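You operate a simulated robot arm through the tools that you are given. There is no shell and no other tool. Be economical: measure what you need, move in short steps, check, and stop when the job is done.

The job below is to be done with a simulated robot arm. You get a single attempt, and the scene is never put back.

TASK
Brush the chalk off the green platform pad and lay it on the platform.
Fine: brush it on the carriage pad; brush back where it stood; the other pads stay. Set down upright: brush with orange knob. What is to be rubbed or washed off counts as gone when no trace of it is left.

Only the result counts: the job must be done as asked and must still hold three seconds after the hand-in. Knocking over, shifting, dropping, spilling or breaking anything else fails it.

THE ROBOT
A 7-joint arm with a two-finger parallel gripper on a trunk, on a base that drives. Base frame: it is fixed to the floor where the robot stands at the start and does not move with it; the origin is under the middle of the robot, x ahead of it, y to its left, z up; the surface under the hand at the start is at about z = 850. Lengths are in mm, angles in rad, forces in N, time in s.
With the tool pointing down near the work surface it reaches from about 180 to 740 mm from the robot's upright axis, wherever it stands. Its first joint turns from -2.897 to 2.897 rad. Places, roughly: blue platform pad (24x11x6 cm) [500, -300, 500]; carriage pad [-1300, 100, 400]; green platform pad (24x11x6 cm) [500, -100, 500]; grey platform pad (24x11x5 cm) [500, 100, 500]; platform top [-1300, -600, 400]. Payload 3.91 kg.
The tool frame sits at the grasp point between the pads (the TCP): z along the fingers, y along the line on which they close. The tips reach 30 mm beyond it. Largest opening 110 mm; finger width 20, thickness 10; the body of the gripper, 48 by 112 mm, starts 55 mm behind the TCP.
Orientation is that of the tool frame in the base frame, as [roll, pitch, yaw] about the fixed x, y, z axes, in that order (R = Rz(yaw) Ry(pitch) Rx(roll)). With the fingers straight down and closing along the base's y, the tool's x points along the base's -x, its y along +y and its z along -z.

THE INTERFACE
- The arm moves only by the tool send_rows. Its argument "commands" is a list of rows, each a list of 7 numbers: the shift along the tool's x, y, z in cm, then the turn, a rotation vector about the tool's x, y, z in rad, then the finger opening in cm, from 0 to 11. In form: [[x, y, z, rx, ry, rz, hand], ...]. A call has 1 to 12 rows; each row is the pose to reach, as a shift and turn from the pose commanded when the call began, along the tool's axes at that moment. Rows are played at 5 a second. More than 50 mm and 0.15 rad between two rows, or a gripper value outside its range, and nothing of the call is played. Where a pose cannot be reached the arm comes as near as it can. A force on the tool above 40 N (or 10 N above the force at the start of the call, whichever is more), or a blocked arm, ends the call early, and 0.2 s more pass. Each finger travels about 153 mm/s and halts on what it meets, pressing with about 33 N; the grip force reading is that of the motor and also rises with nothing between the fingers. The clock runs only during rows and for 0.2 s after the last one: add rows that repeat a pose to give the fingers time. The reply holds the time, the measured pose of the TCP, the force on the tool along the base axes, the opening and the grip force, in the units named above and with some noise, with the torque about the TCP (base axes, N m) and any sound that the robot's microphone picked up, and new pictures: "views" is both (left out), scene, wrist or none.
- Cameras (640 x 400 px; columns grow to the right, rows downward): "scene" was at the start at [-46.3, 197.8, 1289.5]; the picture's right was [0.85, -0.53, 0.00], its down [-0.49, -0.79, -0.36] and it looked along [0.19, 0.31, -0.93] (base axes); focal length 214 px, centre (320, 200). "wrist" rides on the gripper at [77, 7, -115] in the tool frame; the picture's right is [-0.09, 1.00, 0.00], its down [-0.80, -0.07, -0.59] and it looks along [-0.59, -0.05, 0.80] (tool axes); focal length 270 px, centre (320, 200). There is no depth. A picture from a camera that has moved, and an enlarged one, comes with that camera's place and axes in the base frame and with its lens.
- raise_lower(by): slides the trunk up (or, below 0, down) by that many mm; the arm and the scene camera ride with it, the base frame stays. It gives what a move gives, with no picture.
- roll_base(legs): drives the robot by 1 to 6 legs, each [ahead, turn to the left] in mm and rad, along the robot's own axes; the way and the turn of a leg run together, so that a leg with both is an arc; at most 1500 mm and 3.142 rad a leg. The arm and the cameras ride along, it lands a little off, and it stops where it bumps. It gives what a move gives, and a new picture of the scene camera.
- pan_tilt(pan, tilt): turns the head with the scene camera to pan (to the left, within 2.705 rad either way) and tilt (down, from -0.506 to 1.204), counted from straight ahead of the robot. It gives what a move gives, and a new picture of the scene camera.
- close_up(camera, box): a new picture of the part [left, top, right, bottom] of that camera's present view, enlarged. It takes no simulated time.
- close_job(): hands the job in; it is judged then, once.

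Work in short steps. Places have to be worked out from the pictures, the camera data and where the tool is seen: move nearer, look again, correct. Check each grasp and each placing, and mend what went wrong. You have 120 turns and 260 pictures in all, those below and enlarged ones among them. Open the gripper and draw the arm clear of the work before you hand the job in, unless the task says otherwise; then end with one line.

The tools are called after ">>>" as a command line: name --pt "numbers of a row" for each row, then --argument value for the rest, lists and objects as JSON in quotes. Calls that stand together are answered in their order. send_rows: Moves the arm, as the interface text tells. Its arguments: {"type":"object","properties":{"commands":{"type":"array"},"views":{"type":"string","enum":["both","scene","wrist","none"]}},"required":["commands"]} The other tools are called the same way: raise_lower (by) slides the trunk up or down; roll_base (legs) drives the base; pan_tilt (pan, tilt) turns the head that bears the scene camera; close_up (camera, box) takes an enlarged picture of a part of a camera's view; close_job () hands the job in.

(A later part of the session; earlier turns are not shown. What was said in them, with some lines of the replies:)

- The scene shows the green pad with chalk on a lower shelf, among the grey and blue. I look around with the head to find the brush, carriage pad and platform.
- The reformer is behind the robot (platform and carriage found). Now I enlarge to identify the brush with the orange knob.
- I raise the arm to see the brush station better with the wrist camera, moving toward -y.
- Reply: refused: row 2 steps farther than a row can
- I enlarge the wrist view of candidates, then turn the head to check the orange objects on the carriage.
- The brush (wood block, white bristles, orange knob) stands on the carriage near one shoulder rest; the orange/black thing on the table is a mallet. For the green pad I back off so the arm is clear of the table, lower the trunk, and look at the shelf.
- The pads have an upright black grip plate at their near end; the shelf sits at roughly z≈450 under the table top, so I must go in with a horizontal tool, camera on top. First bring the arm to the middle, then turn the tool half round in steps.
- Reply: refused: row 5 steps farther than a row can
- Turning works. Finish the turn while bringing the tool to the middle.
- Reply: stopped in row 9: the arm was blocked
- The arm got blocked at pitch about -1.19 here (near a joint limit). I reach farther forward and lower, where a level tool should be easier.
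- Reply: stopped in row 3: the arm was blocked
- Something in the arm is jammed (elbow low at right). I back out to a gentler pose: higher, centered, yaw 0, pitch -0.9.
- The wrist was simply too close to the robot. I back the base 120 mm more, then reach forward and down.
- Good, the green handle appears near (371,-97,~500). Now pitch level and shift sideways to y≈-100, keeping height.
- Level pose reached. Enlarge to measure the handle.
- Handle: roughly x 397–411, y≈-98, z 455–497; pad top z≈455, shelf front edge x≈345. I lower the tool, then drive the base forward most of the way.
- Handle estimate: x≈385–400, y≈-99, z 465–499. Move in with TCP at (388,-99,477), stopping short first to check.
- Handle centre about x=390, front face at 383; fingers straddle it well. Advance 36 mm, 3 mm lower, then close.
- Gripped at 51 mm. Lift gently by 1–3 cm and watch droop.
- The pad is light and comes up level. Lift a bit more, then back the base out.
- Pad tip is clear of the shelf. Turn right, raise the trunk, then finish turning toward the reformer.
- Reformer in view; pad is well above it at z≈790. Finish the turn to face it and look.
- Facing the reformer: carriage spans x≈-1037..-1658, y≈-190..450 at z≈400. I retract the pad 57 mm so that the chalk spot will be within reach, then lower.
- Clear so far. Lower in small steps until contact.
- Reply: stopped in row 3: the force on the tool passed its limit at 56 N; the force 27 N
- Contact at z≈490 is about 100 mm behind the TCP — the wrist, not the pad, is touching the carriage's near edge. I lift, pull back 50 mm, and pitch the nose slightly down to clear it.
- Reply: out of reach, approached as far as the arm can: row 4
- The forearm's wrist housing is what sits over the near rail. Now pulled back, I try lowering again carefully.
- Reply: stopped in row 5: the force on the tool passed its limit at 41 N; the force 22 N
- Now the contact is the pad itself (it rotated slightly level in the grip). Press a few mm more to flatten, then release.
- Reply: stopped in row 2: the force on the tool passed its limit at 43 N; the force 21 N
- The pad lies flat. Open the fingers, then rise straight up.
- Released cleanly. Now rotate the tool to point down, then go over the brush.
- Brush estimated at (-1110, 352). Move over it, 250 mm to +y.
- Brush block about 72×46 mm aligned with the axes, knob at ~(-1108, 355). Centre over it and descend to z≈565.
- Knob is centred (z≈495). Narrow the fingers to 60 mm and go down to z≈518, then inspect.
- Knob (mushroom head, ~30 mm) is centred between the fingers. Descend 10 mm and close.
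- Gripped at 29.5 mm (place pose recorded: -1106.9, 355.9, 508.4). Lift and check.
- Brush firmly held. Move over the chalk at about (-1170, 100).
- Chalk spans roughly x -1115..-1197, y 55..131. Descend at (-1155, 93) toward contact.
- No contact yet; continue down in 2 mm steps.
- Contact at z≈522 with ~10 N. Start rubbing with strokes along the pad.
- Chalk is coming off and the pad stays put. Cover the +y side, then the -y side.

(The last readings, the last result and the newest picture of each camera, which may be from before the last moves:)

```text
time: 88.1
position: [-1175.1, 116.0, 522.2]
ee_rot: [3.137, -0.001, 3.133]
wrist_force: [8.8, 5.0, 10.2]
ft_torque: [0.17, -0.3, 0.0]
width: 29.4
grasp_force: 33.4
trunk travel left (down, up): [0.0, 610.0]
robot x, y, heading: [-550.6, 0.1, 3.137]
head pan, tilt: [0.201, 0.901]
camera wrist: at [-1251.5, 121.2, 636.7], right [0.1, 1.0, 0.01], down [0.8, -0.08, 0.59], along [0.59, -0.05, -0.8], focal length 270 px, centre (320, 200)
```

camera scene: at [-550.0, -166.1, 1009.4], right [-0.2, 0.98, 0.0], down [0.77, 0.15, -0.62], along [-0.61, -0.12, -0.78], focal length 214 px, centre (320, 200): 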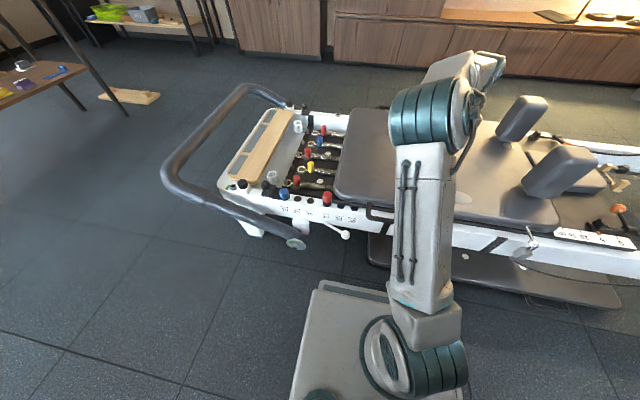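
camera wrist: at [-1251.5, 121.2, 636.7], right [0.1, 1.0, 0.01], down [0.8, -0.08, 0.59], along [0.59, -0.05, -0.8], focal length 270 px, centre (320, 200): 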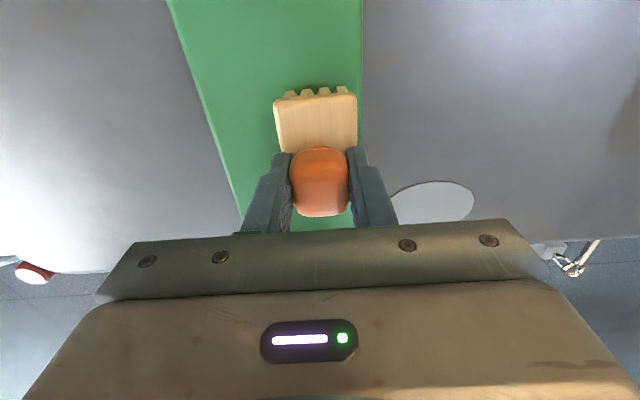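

Lift the brush and inspect the pad.

>>> send_rows --pt "0 0 -2 0 0 0 1" --pt "1 3 -5 0 0 0 1" --pt "1 7 -8 0 0 0 1" --pt "0 11 -8 0 0 0 1" --pt "-1 15 -8 0 0 0 1" --pt "-3 19 -8 0 0 0 1" --pt "-5 22 -8 0 0 0 1" --views "both"

>>> close_up --camera "scene" --box '[380, 130, 470, 220]'

>>> close_up --camera "wrist" --box '[0, 0, 240, 200]'

```text
time: 89.7
position: [-1122.8, 333.6, 601.5]
ee_rot: [3.139, 0.0, 3.135]
wrist_force: [-0.1, 0.1, -1.5]
ft_torque: [0.05, 0.0, 0.03]
width: 29.3
grasp_force: 32.8
trunk travel left (down, up): [0.0, 610.0]
robot x, y, heading: [-553.5, 3.4, 3.142]
head pan, tilt: [0.201, 0.901]
camera scene: at [-550.3, -166.3, 1009.3], right [-0.2, 0.98, 0.0], down [0.77, 0.15, -0.62], along [-0.61, -0.12, -0.78], focal length 214 px, centre (320, 200)
camera wrist: at [-1200.4, 339.5, 717.2], right [0.09, 1.0, 0.0], down [0.8, -0.08, 0.59], along [0.59, -0.05, -0.8], focal length 270 px, centre (320, 200)
```

scene: 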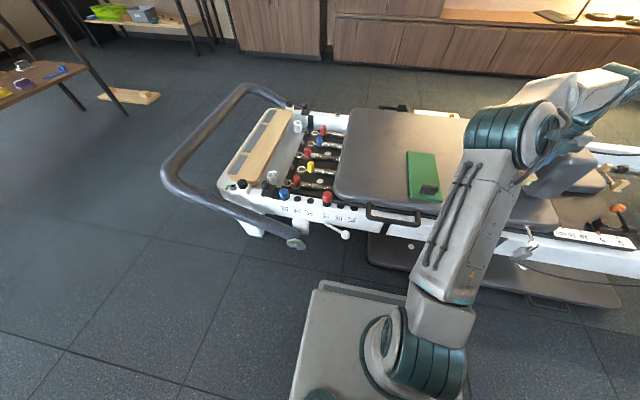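
wrist: 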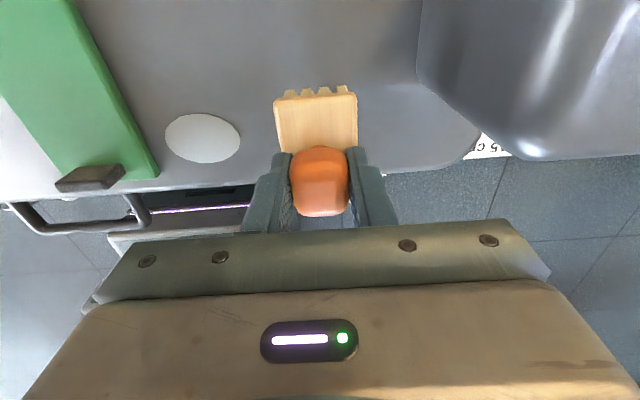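

```text
4.44 times, centred on (425, 175) of scene
camera zoom: at [-550.3, -166.3, 1009.3], right [-0.2, 0.98, 0.0], down [0.77, 0.15, -0.62], along [-0.61, -0.12, -0.78], focal length 953 px, centre (-147, 311)
```

zoom: 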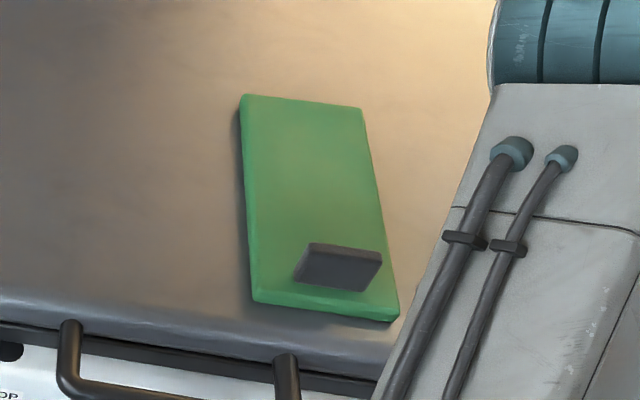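

```text
2.00 times, centred on (120, 100) of wrist
camera zoom: at [-1200.4, 339.5, 717.2], right [0.09, 1.0, 0.0], down [0.8, -0.08, 0.59], along [0.59, -0.05, -0.8], focal length 541 px, centre (720, 400)
```

zoom: 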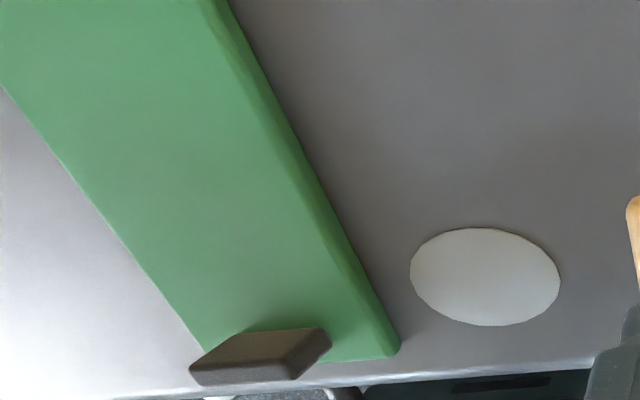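

Pad is clean. Put the brush back at its recorded place.

>>> send_rows --pt "-0.8 1.1 1 0 0 0 1" --pt "-1.57 2.2 3 0 0 0 1" --pt "-1.57 2.2 6 0 0 0 1" --pt "-1.57 2.2 8.3 0 0 0 1" --pt "-1.57 2.2 9.1 0 0 0 1" --views "wrist"

```text
time: 90.9
position: [-1108.7, 353.9, 510.6]
ee_rot: [3.137, -0.001, 3.137]
wrist_force: [0.7, -0.6, -1.0]
ft_torque: [0.02, 0.01, 0.04]
width: 29.7
grasp_force: 32.7
trunk travel left (down, up): [0.0, 610.0]
robot x, y, heading: [-552.2, -1.8, 3.138]
head pan, tilt: [0.201, 0.901]
camera wrist: at [-1185.7, 360.6, 625.4], right [0.09, 1.0, 0.0], down [0.8, -0.08, 0.59], along [0.59, -0.05, -0.8], focal length 270 px, centre (320, 200)
```

wrist: 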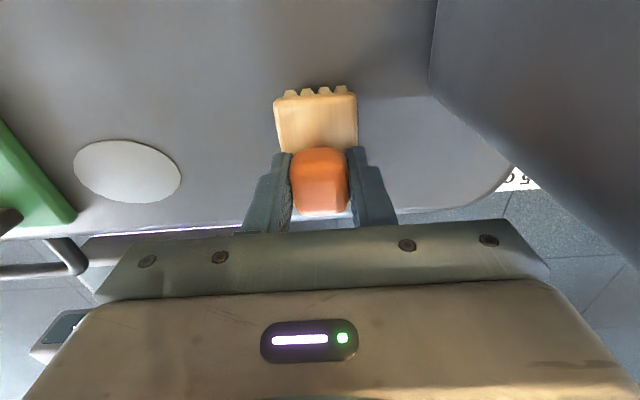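

Nearly there; final 2 mm down with a 1.5 mm correction, then open slowly and rise.

>>> send_rows --pt "-0.15 0.15 0.1 0 0 0 1" --pt "-0.15 0.15 0.2 0 0 0 1" --pt "-0.15 0.15 0.25 0 0 0 1" --views "none"

>>> send_rows --pt "0 0 0 0 0 0 3.5" --pt "0 0 0 0 0 0 4.5" --pt "0 0 0 0 0 0 6" --pt "0 0 -2 0 0 0 6" --pt "0 0 -5 0 0 0 6" --pt "0 0 -9 0 0 0 6" --views "both"

```text
time: 91.7
position: [-1107.2, 355.8, 508.1]
ee_rot: [3.139, 0.0, 3.135]
wrist_force: [-0.4, -0.5, -1.2]
ft_torque: [0.02, -0.01, 0.01]
width: 29.7
grasp_force: 32.9
trunk travel left (down, up): [0.0, 610.0]
robot x, y, heading: [-549.9, -1.0, 3.135]
head pan, tilt: [0.201, 0.901]
```

```text
time: 93.1
position: [-1107.4, 355.8, 599.2]
ee_rot: [3.139, 0.002, 3.135]
wrist_force: [-0.2, -0.5, 0.7]
ft_torque: [-0.01, -0.01, 0.01]
width: 60.0
grasp_force: 0.1
trunk travel left (down, up): [0.0, 610.0]
robot x, y, heading: [-551.2, -1.5, 3.137]
head pan, tilt: [0.201, 0.901]
camera scene: at [-550.3, -166.1, 1009.3], right [-0.2, 0.98, 0.0], down [0.77, 0.15, -0.62], along [-0.61, -0.12, -0.78], focal length 214 px, centre (320, 200)
camera wrist: at [-1184.1, 361.7, 713.8], right [0.09, 1.0, 0.0], down [0.8, -0.08, 0.6], along [0.59, -0.05, -0.8], focal length 270 px, centre (320, 200)
```

scene: 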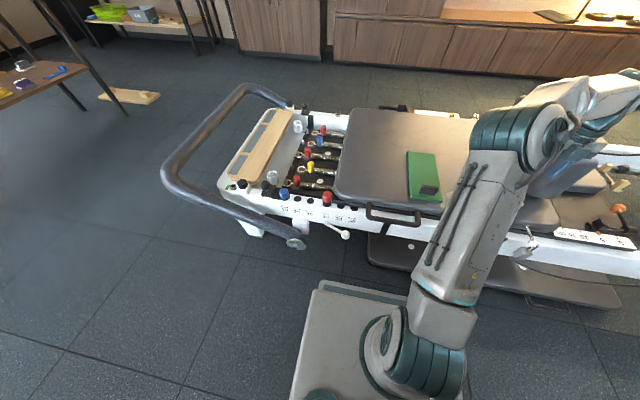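
wrist: 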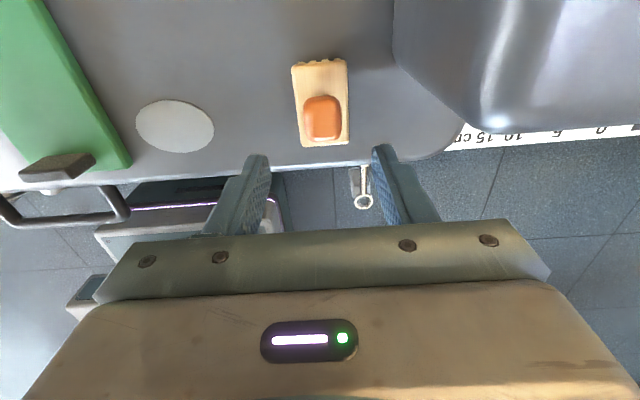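

Brush stands upright in its place. Now look closely at the platform board at the foot end.

>>> close_up --camera "scene" --box '[200, 90, 350, 230]'

```text
2.86 times, centred on (275, 160) of scene
camera zoom: at [-550.3, -166.1, 1009.3], right [-0.2, 0.98, 0.0], down [0.77, 0.15, -0.62], along [-0.61, -0.12, -0.78], focal length 613 px, centre (449, 314)
```

zoom: 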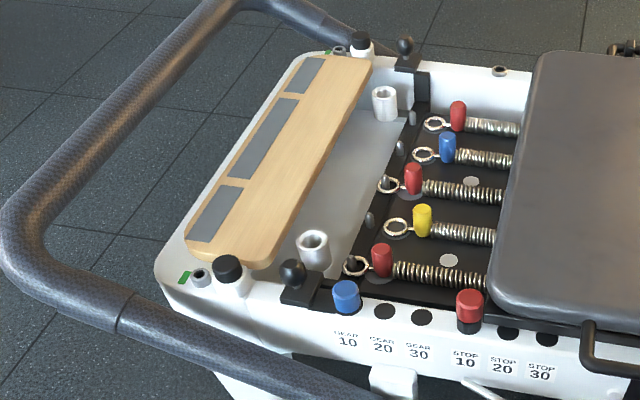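

Board spans about x -1050..-1530, y -628..-500 — room for the 24×11 pad lengthwise. Now return over the pad's handle to grip it from above.

>>> send_rows --pt "-0.4 -4.3 0 0 0 0 8" --pt "-0.8 -8.6 0 0 0 0 8" --pt "-1.2 -12.9 0 0 0 0 8" --pt "-1.6 -17.2 0 0 0 0 8" --pt "-2.0 -21.5 0 0 0 0 8" --pt "-2.4 -25.6 0 0 0 0 8" --pt "-2.4 -25.6 3 0 0 0 8" --views "both"

>>> close_up --camera "wrist" --box '[200, 60, 440, 230]'

```text
time: 94.7
position: [-1084.1, 99.9, 570.1]
ee_rot: [3.138, 0.0, 3.134]
wrist_force: [0.6, 0.9, -0.2]
ft_torque: [-0.03, -0.01, -0.02]
width: 79.9
grasp_force: 0.2
trunk travel left (down, up): [0.0, 610.0]
robot x, y, heading: [-548.6, -0.5, 3.143]
head pan, tilt: [0.201, 0.901]
camera scene: at [-550.0, -166.3, 1009.4], right [-0.2, 0.98, 0.0], down [0.77, 0.15, -0.62], along [-0.61, -0.12, -0.78], focal length 214 px, centre (320, 200)
camera wrist: at [-1161.5, 106.3, 683.3], right [0.1, 1.0, 0.0], down [0.8, -0.08, 0.59], along [0.59, -0.05, -0.8], focal length 270 px, centre (320, 200)
```

scene: 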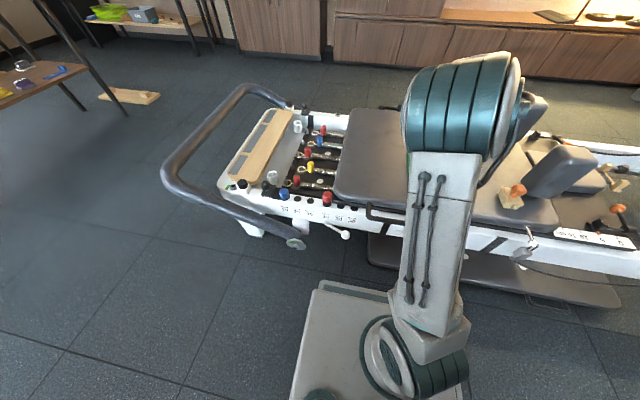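
wrist: 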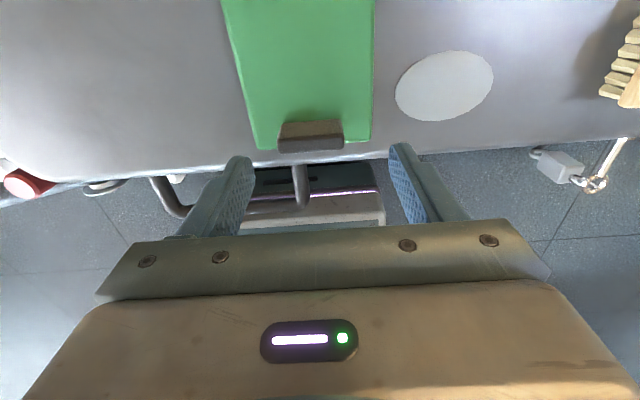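

```text
2.35 times, centred on (320, 145) of wrist
camera zoom: at [-1161.5, 106.3, 683.3], right [0.1, 1.0, 0.0], down [0.8, -0.08, 0.59], along [0.59, -0.05, -0.8], focal length 636 px, centre (320, 329)
```

zoom: 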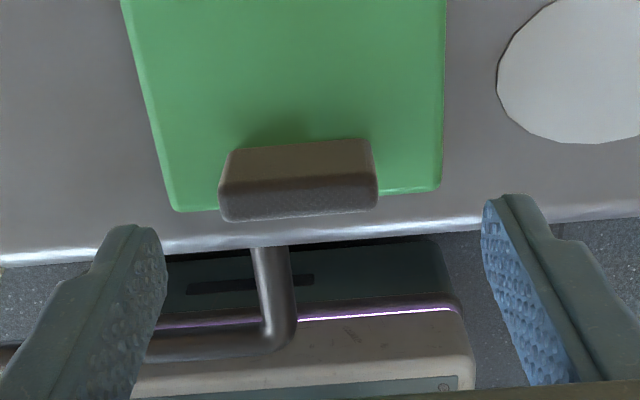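

Handle centre at about (-1071, 93). Descend to z≈485 astride it and close.

>>> send_rows --pt "-0.7 -0.4 2 0 0 0 8" --pt "-1.3 -0.7 4 0 0 0 8" --pt "-1.3 -0.7 6.5 0 0 0 8" --views "wrist"

>>> close_up --camera "wrist" --box '[200, 60, 440, 230]'

```text
time: 95.5
position: [-1071.3, 94.3, 502.6]
ee_rot: [3.138, -0.001, 3.134]
wrist_force: [-1.3, 0.8, -0.4]
ft_torque: [0.02, 0.01, 0.03]
width: 79.9
grasp_force: 0.0
trunk travel left (down, up): [0.0, 610.0]
robot x, y, heading: [-549.3, -1.1, 3.138]
head pan, tilt: [0.201, 0.901]
camera wrist: at [-1148.5, 99.7, 617.4], right [0.09, 1.0, 0.0], down [0.8, -0.08, 0.59], along [0.59, -0.05, -0.8], focal length 270 px, centre (320, 200)
```

wrist: 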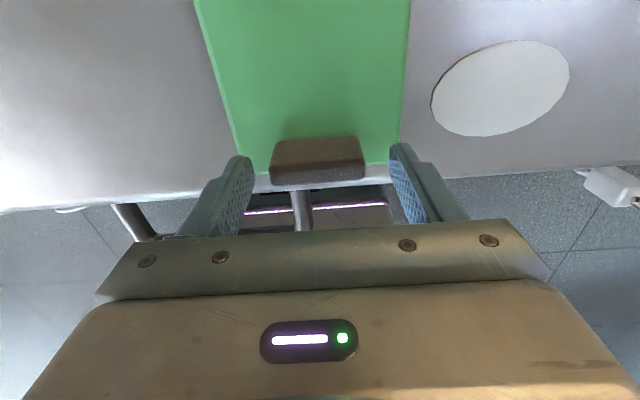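

```text
2.35 times, centred on (320, 145) of wrist
camera zoom: at [-1148.5, 99.7, 617.4], right [0.09, 1.0, 0.0], down [0.8, -0.08, 0.59], along [0.59, -0.05, -0.8], focal length 636 px, centre (320, 329)
```

zoom: 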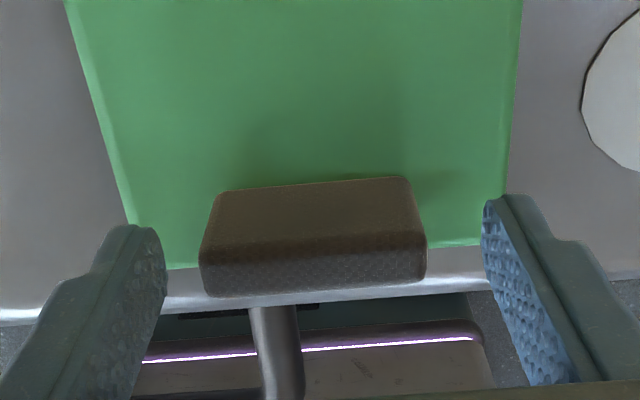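

Well aligned. Descend 18 mm, close, and lift slightly.

>>> send_rows --pt "0 -0.1 1 0 0 0 8" --pt "0 -0.1 1.8 0 0 0 8" --pt "0 -0.1 1.8 0 0 0 6" --pt "0 -0.1 1.8 0 0 0 4" --pt "0 -0.1 1.8 0 0 0 3.5" --views "none"

>>> send_rows --pt "0 0 -0.5 0 0 0 3" --pt "0 0 -1 0 0 0 3" --pt "0 0 -2 0 0 0 3" --pt "0 0 -3 0 0 0 3" --views "both"

```text
time: 96.2
position: [-1073.3, 91.5, 489.3]
ee_rot: [-3.14, -0.009, 3.136]
wrist_force: [5.8, -2.6, 24.8]
ft_torque: [-0.16, -0.4, -0.04]
width: 65.9
grasp_force: 5.6
trunk travel left (down, up): [0.0, 610.0]
robot x, y, heading: [-554.5, 1.0, 3.14]
head pan, tilt: [0.201, 0.901]
stopped in row 3: the force on the tool passed its limit at 46 N (the readings are from after the stop); the commanded pose is now the measured one
```

```text
time: 97.2
position: [-1072.8, 90.6, 517.9]
ee_rot: [-3.141, -0.005, 3.137]
wrist_force: [0.0, 0.2, -1.7]
ft_torque: [0.01, -0.12, 0.01]
width: 51.7
grasp_force: 33.0
trunk travel left (down, up): [0.0, 610.0]
robot x, y, heading: [-552.2, -2.9, 3.141]
head pan, tilt: [0.201, 0.901]
camera scene: at [-549.9, -166.3, 1009.3], right [-0.2, 0.98, 0.0], down [0.77, 0.16, -0.62], along [-0.61, -0.12, -0.78], focal length 214 px, centre (320, 200)
camera wrist: at [-1149.5, 97.2, 632.1], right [0.09, 1.0, 0.0], down [0.8, -0.07, 0.59], along [0.59, -0.05, -0.81], focal length 270 px, centre (320, 200)
```

scene: 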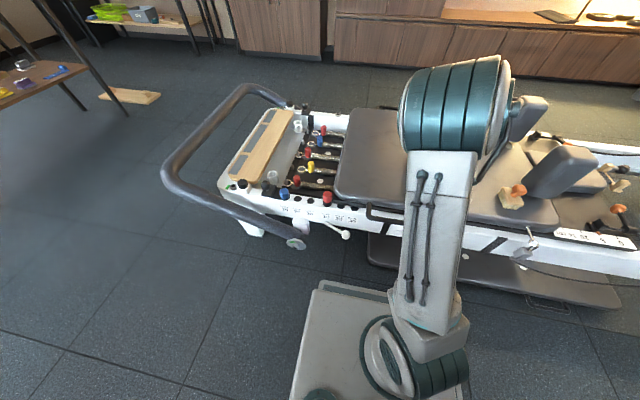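
wrist: 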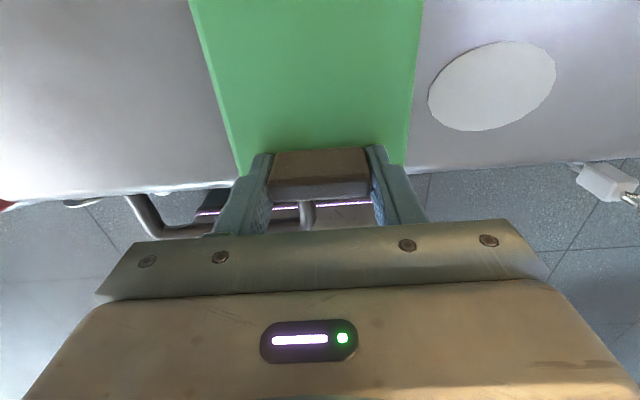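

The pad is gripped again (51.7 mm, light load). Raise the trunk and drive to the platform end: left turn, ahead 450, right turn.

>>> raise_lower --by 250

>>> send_rows --pt "0 0 0 0 0 0 3" --views "both"

```text
time: 99.8
position: [-1073.4, 91.2, 767.1]
ee_rot: [-3.14, -0.005, 3.135]
wrist_force: [-0.3, -0.9, -0.8]
ft_torque: [0.03, -0.14, -0.03]
width: 51.5
grasp_force: 33.4
trunk travel left (down, up): [-250.0, 360.0]
robot x, y, heading: [-552.0, 1.8, 3.139]
head pan, tilt: [0.201, 0.901]
```

```text
time: 100.2
position: [-1073.6, 91.5, 767.3]
ee_rot: [3.141, -0.007, 3.136]
wrist_force: [-0.1, 0.0, -1.3]
ft_torque: [-0.05, -0.13, 0.01]
width: 51.5
grasp_force: 33.1
trunk travel left (down, up): [-250.0, 360.0]
robot x, y, heading: [-555.6, -4.7, 3.14]
head pan, tilt: [0.201, 0.901]
camera scene: at [-549.8, -166.3, 1259.3], right [-0.2, 0.98, 0.0], down [0.77, 0.16, -0.62], along [-0.61, -0.12, -0.78], focal length 214 px, centre (320, 200)
camera wrist: at [-1149.4, 97.3, 882.1], right [0.09, 1.0, 0.0], down [0.8, -0.08, 0.59], along [0.59, -0.05, -0.81], focal length 270 px, centre (320, 200)
```

scene: 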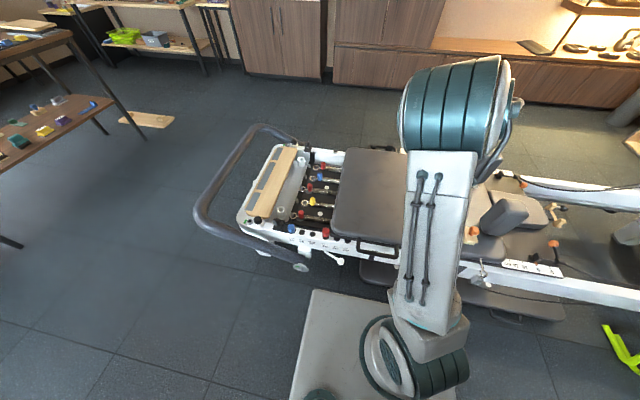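
wrist: 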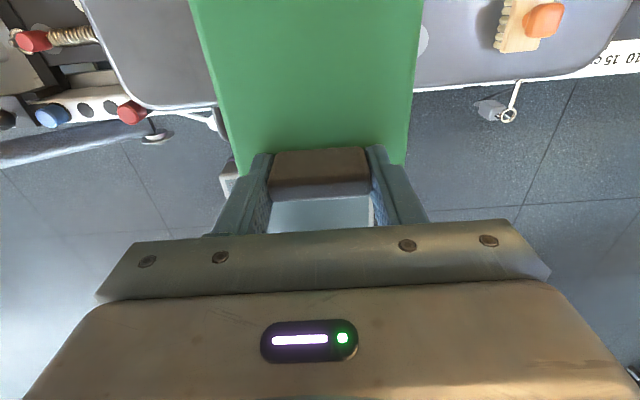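

Pad is level and secure. Drive to the platform end.

>>> roll_base --legs '[[0, 1.571], [500, 0], [0, -1.571]]'

>>> send_rows --pt "0 0 0 0 0 0 3" --views "wrist"

```text
time: 110.9
position: [-1068.7, -415.4, 766.7]
ee_rot: [3.141, -0.005, -3.137]
wrist_force: [-0.8, -0.1, -0.3]
ft_torque: [0.0, -0.11, 0.01]
width: 51.6
grasp_force: 32.8
trunk travel left (down, up): [-250.0, 360.0]
robot x, y, heading: [-547.8, -504.6, -3.139]
head pan, tilt: [0.201, 0.901]
camera scene: at [-542.5, -668.7, 1259.3], right [-0.21, 0.98, 0.0], down [0.77, 0.16, -0.62], along [-0.61, -0.13, -0.78], focal length 214 px, centre (320, 200)
```

scene: 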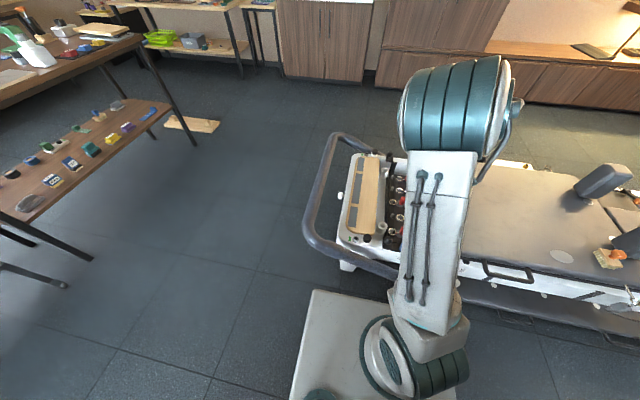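

```text
time: 111.3
position: [-1067.9, -415.6, 766.3]
ee_rot: [-3.141, -0.005, -3.138]
wrist_force: [0.2, 0.4, -2.1]
ft_torque: [0.03, -0.09, -0.02]
width: 51.4
grasp_force: 32.5
trunk travel left (down, up): [-250.0, 360.0]
robot x, y, heading: [-545.2, -502.7, -3.136]
head pan, tilt: [0.201, 0.901]
camera wrist: at [-1144.3, -410.2, 882.1], right [0.08, 1.0, 0.0], down [0.8, -0.07, 0.59], along [0.59, -0.05, -0.81], focal length 270 px, centre (320, 200)
```

wrist: 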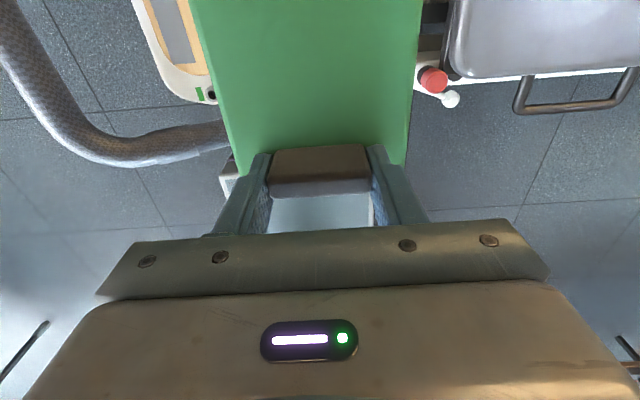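

Measure the board from this closer view.

>>> close_up --camera "scene" --box '[310, 130, 430, 260]'

```text
3.08 times, centred on (370, 195) of scene
camera zoom: at [-542.5, -668.7, 1259.3], right [-0.21, 0.98, 0.0], down [0.77, 0.16, -0.62], along [-0.61, -0.13, -0.78], focal length 660 px, centre (166, 215)
```

zoom: 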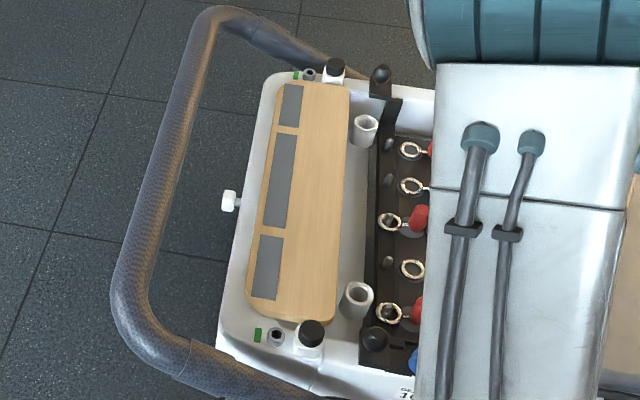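

Triangulated: board z≈400, x≈-1068..-1585, y≈-657..-525 (centre y≈-591). Move the handle over (-1150, -591) and lower the trunk.

>>> send_rows --pt "1.6 -3.5 0 0 0 0 3" --pt "3.2 -7 0 0 0 0 3" --pt "4.9 -10.5 0 0 0 0 3" --pt "6.5 -14 0 0 0 0 3" --pt "8.2 -17.5 0 0 0 0 3" --views "none"

>>> raise_lower --by -200

>>> send_rows --pt "0 0 0 0 0 0 3" --views "both"

```text
time: 112.5
position: [-1147.3, -590.6, 767.7]
ee_rot: [3.139, -0.002, -3.138]
wrist_force: [-0.2, 0.4, -1.9]
ft_torque: [0.01, -0.12, -0.01]
width: 51.6
grasp_force: 32.5
trunk travel left (down, up): [-250.0, 360.0]
robot x, y, heading: [-545.6, -500.5, -3.137]
head pan, tilt: [0.201, 0.901]
```

```text
time: 114.6
position: [-1147.3, -590.8, 567.7]
ee_rot: [-3.141, -0.006, -3.138]
wrist_force: [0.3, 0.7, -1.3]
ft_torque: [0.01, -0.11, -0.02]
width: 51.1
grasp_force: 33.3
trunk travel left (down, up): [-50.0, 560.0]
robot x, y, heading: [-546.6, -500.4, -3.135]
head pan, tilt: [0.201, 0.901]
```

```text
time: 115.0
position: [-1148.1, -589.2, 566.5]
ee_rot: [-3.141, -0.005, -3.139]
wrist_force: [0.4, 0.0, -1.1]
ft_torque: [0.02, -0.12, 0.03]
width: 51.8
grasp_force: 32.9
trunk travel left (down, up): [-50.0, 560.0]
robot x, y, heading: [-548.6, -503.7, -3.134]
head pan, tilt: [0.201, 0.901]
camera scene: at [-542.5, -668.8, 1059.3], right [-0.21, 0.98, 0.0], down [0.77, 0.16, -0.62], along [-0.61, -0.13, -0.78], focal length 214 px, centre (320, 200)
camera wrist: at [-1224.6, -585.0, 682.8], right [0.08, 1.0, 0.0], down [0.8, -0.07, 0.59], along [0.59, -0.05, -0.81], focal length 270 px, centre (320, 200)
```

scene: 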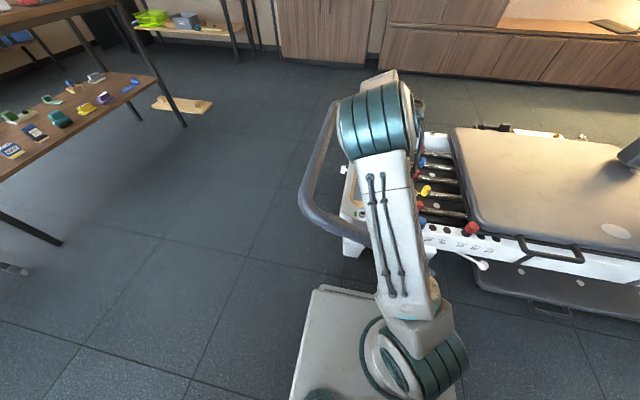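
wrist: 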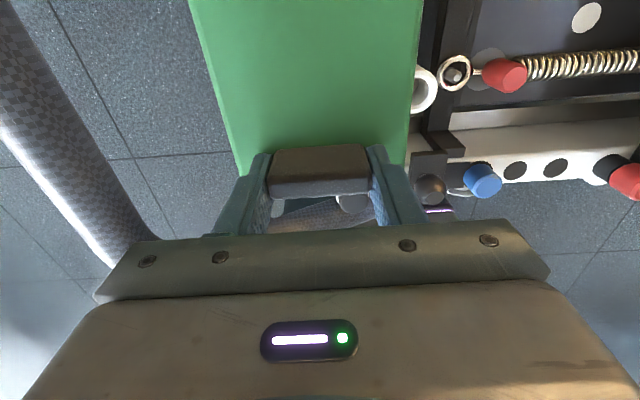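

Geometry consistent; pad should land well within the board. Lower the trunk the remaining 50 mm, then the arm toward contact (expected around z≈450).

>>> raise_lower --by -50

>>> send_rows --pt "0 0 1.5 0 0 0 3" --pt "0 0 3 0 0 0 3" --pt "0 0 4 0 0 0 3" --views "both"

```text
time: 116.0
position: [-1149.4, -591.5, 517.9]
ee_rot: [-3.141, -0.003, -3.139]
wrist_force: [-0.4, 0.0, -1.5]
ft_torque: [0.03, -0.11, -0.02]
width: 51.7
grasp_force: 33.0
trunk travel left (down, up): [0.0, 610.0]
robot x, y, heading: [-543.7, -504.7, -3.132]
head pan, tilt: [0.201, 0.901]
```

```text
time: 116.8
position: [-1148.4, -590.1, 478.2]
ee_rot: [3.141, -0.005, -3.139]
wrist_force: [0.0, -0.3, -1.0]
ft_torque: [0.01, -0.1, 0.02]
width: 51.6
grasp_force: 33.0
trunk travel left (down, up): [0.0, 610.0]
robot x, y, heading: [-546.8, -505.3, -3.134]
head pan, tilt: [0.201, 0.901]
camera scene: at [-542.5, -668.8, 1009.3], right [-0.21, 0.98, 0.0], down [0.77, 0.16, -0.62], along [-0.61, -0.13, -0.78], focal length 214 px, centre (320, 200)
camera wrist: at [-1225.0, -584.5, 592.9], right [0.08, 1.0, 0.0], down [0.8, -0.07, 0.59], along [0.59, -0.05, -0.81], focal length 270 px, centre (320, 200)
```

scene: 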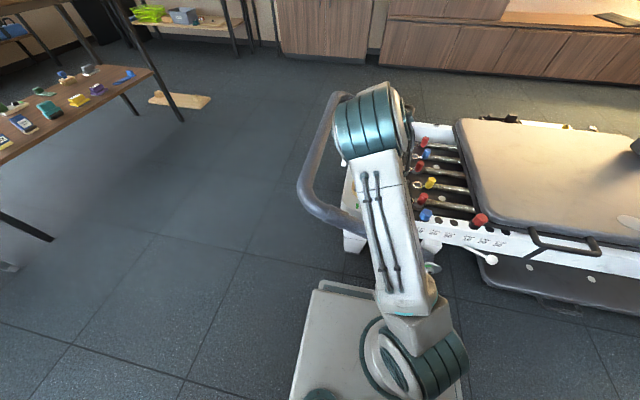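
wrist: 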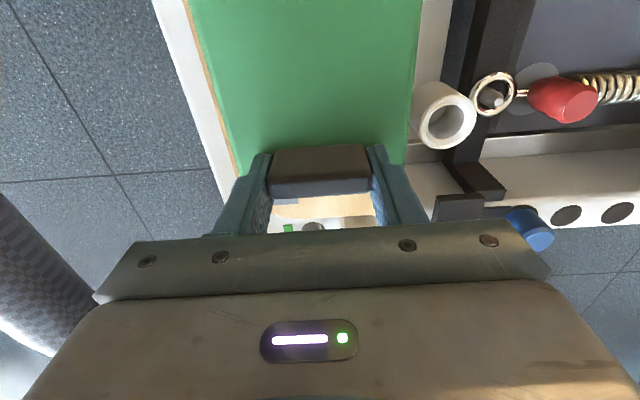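

I see board wood on the left and at the near end; the metal cup on the right is only ~5 mm from the pad edge, so I shift 8 mm left and lower to contact.

>>> send_rows --pt "0 -0.8 0 0 0 0 3" --pt "0 -0.8 0.8 0 0 0 3" --pt "0 -0.8 1.6 0 0 0 3" --pt "0 -0.8 2.0 0 0 0 3" --pt "0 -0.8 2.4 0 0 0 3" --views "wrist"

```text
time: 118.0
position: [-1147.6, -598.2, 453.3]
ee_rot: [3.141, -0.002, -3.137]
wrist_force: [-1.3, -0.1, -3.0]
ft_torque: [-0.01, -0.13, 0.05]
width: 51.7
grasp_force: 33.1
trunk travel left (down, up): [0.0, 610.0]
robot x, y, heading: [-547.2, -502.1, -3.137]
head pan, tilt: [0.201, 0.901]
camera wrist: at [-1224.8, -592.7, 568.8], right [0.08, 1.0, 0.0], down [0.8, -0.07, 0.59], along [0.59, -0.05, -0.81], focal length 270 px, centre (320, 200)
```

wrist: 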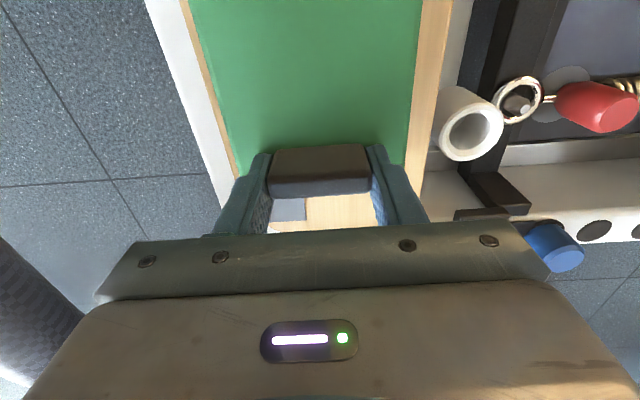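

Not in contact yet; wood now shows on both sides. Continue down in 2–3 mm steps.

>>> send_rows --pt "0 0.1 0.2 0 0 0 3" --pt "0 0.1 0.4 0 0 0 3" --pt "0 0.1 0.6 0 0 0 3" --views "none"

>>> send_rows --pt "0 0 0.2 0 0 0 3" --pt "0 0 0.4 0 0 0 3" --views "wrist"

```text
time: 118.8
position: [-1148.4, -597.9, 447.2]
ee_rot: [3.14, -0.004, -3.138]
wrist_force: [-0.8, 0.2, -1.1]
ft_torque: [-0.02, -0.11, 0.01]
width: 51.6
grasp_force: 33.6
trunk travel left (down, up): [0.0, 610.0]
robot x, y, heading: [-551.8, -506.4, -3.14]
head pan, tilt: [0.201, 0.901]
```

```text
time: 119.3
position: [-1148.6, -597.6, 443.7]
ee_rot: [-3.141, -0.008, -3.139]
wrist_force: [2.5, -0.4, 11.2]
ft_torque: [0.0, 0.07, -0.04]
width: 51.4
grasp_force: 33.0
trunk travel left (down, up): [0.0, 610.0]
robot x, y, heading: [-549.2, -505.1, -3.132]
head pan, tilt: [0.201, 0.901]
camera wrist: at [-1224.7, -591.9, 560.5], right [0.08, 1.0, 0.0], down [0.81, -0.07, 0.59], along [0.59, -0.05, -0.81], focal length 270 px, centre (320, 200)
```

wrist: 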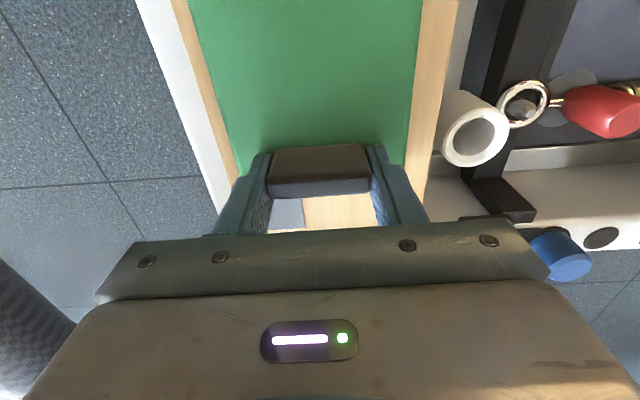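

Contact with 11 N, pad on the wood with margins on both sides. Release and rise.

>>> send_rows --pt "0 0 0 0 0 0 5.5" --pt "0 0 0 0 0 0 6.5" --pt "0 0 0 0 0 0 7.5" --pt "0 0 -1.5 0 0 0 7.5" --pt "0 0 -4 0 0 0 7.5" --pt "0 0 -8 0 0 0 7.5" --pt "0 0 -12 0 0 0 7.5" --views "wrist"

>>> raise_lower --by 200

>>> send_rows --pt "-4 4 0 0 0 0 7.5" --pt "-7 8 0 0 0 0 7.5" --pt "-10 12 0 0 0 0 7.5" --pt "-13 16 0 0 0 0 7.5" --pt "-15 20 0 0 0 0 7.5" --views "both"

```text
time: 121.0
position: [-1148.0, -597.7, 564.5]
ee_rot: [3.139, -0.003, -3.138]
wrist_force: [-0.3, 0.3, 0.1]
ft_torque: [0.04, -0.01, 0.02]
width: 75.0
grasp_force: 0.1
trunk travel left (down, up): [0.0, 610.0]
robot x, y, heading: [-547.8, -501.9, -3.137]
head pan, tilt: [0.201, 0.901]
camera wrist: at [-1224.1, -592.8, 678.8], right [0.08, 1.0, 0.0], down [0.8, -0.07, 0.59], along [0.59, -0.05, -0.81], focal length 270 px, centre (320, 200)
```

wrist: 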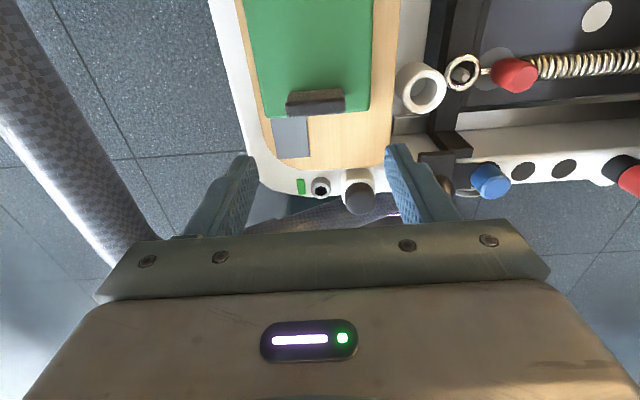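

```text
time: 123.1
position: [-1148.6, -598.0, 764.1]
ee_rot: [3.142, -0.006, -3.138]
wrist_force: [-0.9, 0.3, -0.8]
ft_torque: [0.01, -0.03, 0.02]
width: 75.0
grasp_force: 0.1
trunk travel left (down, up): [-200.0, 410.0]
robot x, y, heading: [-545.6, -501.5, -3.134]
head pan, tilt: [0.201, 0.901]
```

```text
refused: row 1 steps farther than a row can; nothing moved
```

The pad lies on the board. Draw the arm aside and verify everything.

>>> send_rows --pt "-3 3 0 0 0 0 7.5" --pt "-6 6 0 0 0 0 7.5" --pt "-9 9 0 0 0 0 7.5" --pt "-12 12 0 0 0 0 7.5" --pt "-13 16 0 0 0 0 7.5" --pt "-14 20 0 0 0 0 7.5" --pt "-14 24 0 0 0 0 7.5" --pt "-14 28 0 0 0 0 7.5" --pt "-14 32 0 0 0 0 7.5" --views "both"

>>> close_up --camera "scene" --box '[300, 120, 440, 260]'

>>> close_up --camera "scene" --box '[540, 200, 640, 300]'

```text
time: 125.1
position: [-1008.6, -276.7, 762.7]
ee_rot: [3.142, -0.006, -3.138]
wrist_force: [0.2, -0.4, 1.5]
ft_torque: [0.0, 0.01, -0.01]
width: 75.0
grasp_force: 0.1
trunk travel left (down, up): [-200.0, 410.0]
robot x, y, heading: [-549.0, -504.6, -3.137]
head pan, tilt: [0.201, 0.901]
camera scene: at [-542.4, -668.9, 1209.3], right [-0.21, 0.98, 0.0], down [0.77, 0.16, -0.62], along [-0.61, -0.13, -0.78], focal length 214 px, centre (320, 200)
camera wrist: at [-1084.7, -271.4, 878.0], right [0.09, 1.0, 0.0], down [0.8, -0.07, 0.59], along [0.59, -0.05, -0.81], focal length 270 px, centre (320, 200)
```

scene: 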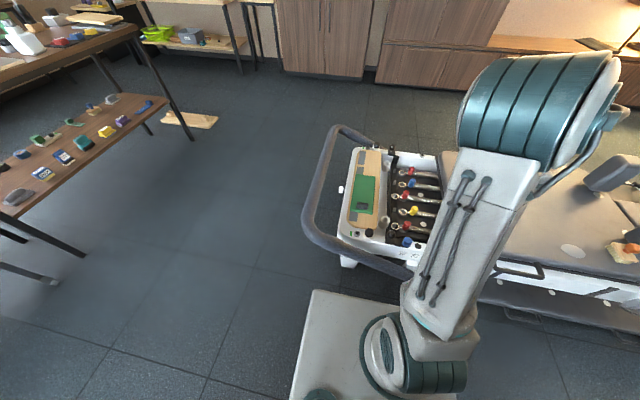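
wrist: 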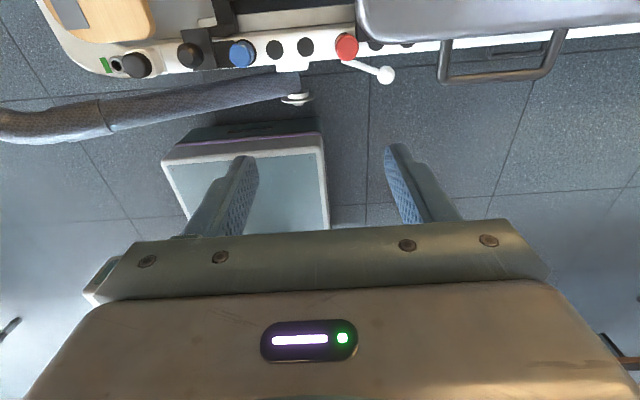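

```text
2.86 times, centred on (370, 190) of scene
camera zoom: at [-542.4, -668.9, 1209.3], right [-0.21, 0.98, 0.0], down [0.77, 0.16, -0.62], along [-0.61, -0.13, -0.78], focal length 613 px, centre (177, 229)
```

zoom: 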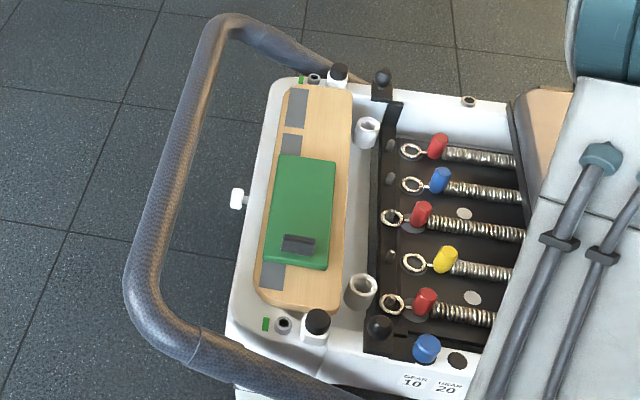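

```text
4.00 times, centred on (590, 250) of scene
camera zoom: at [-542.4, -668.9, 1209.3], right [-0.21, 0.98, 0.0], down [0.77, 0.16, -0.62], along [-0.61, -0.13, -0.78], focal length 858 px, centre (-760, 0)
```

zoom: 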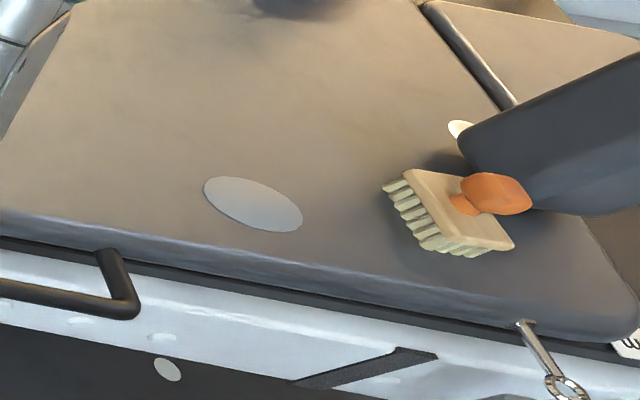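

The pad is clean and lies fully on the platform board. The brush is upright in its place and the gripper is open and clear, so I hand in the job.

>>> close_job

```text
The job is handed in.
```

The green pad was brushed clean on the carriage pad and now lies flat on the platform. The brush with the orange knob is upright back where it stood, and I left the other pads where they were.
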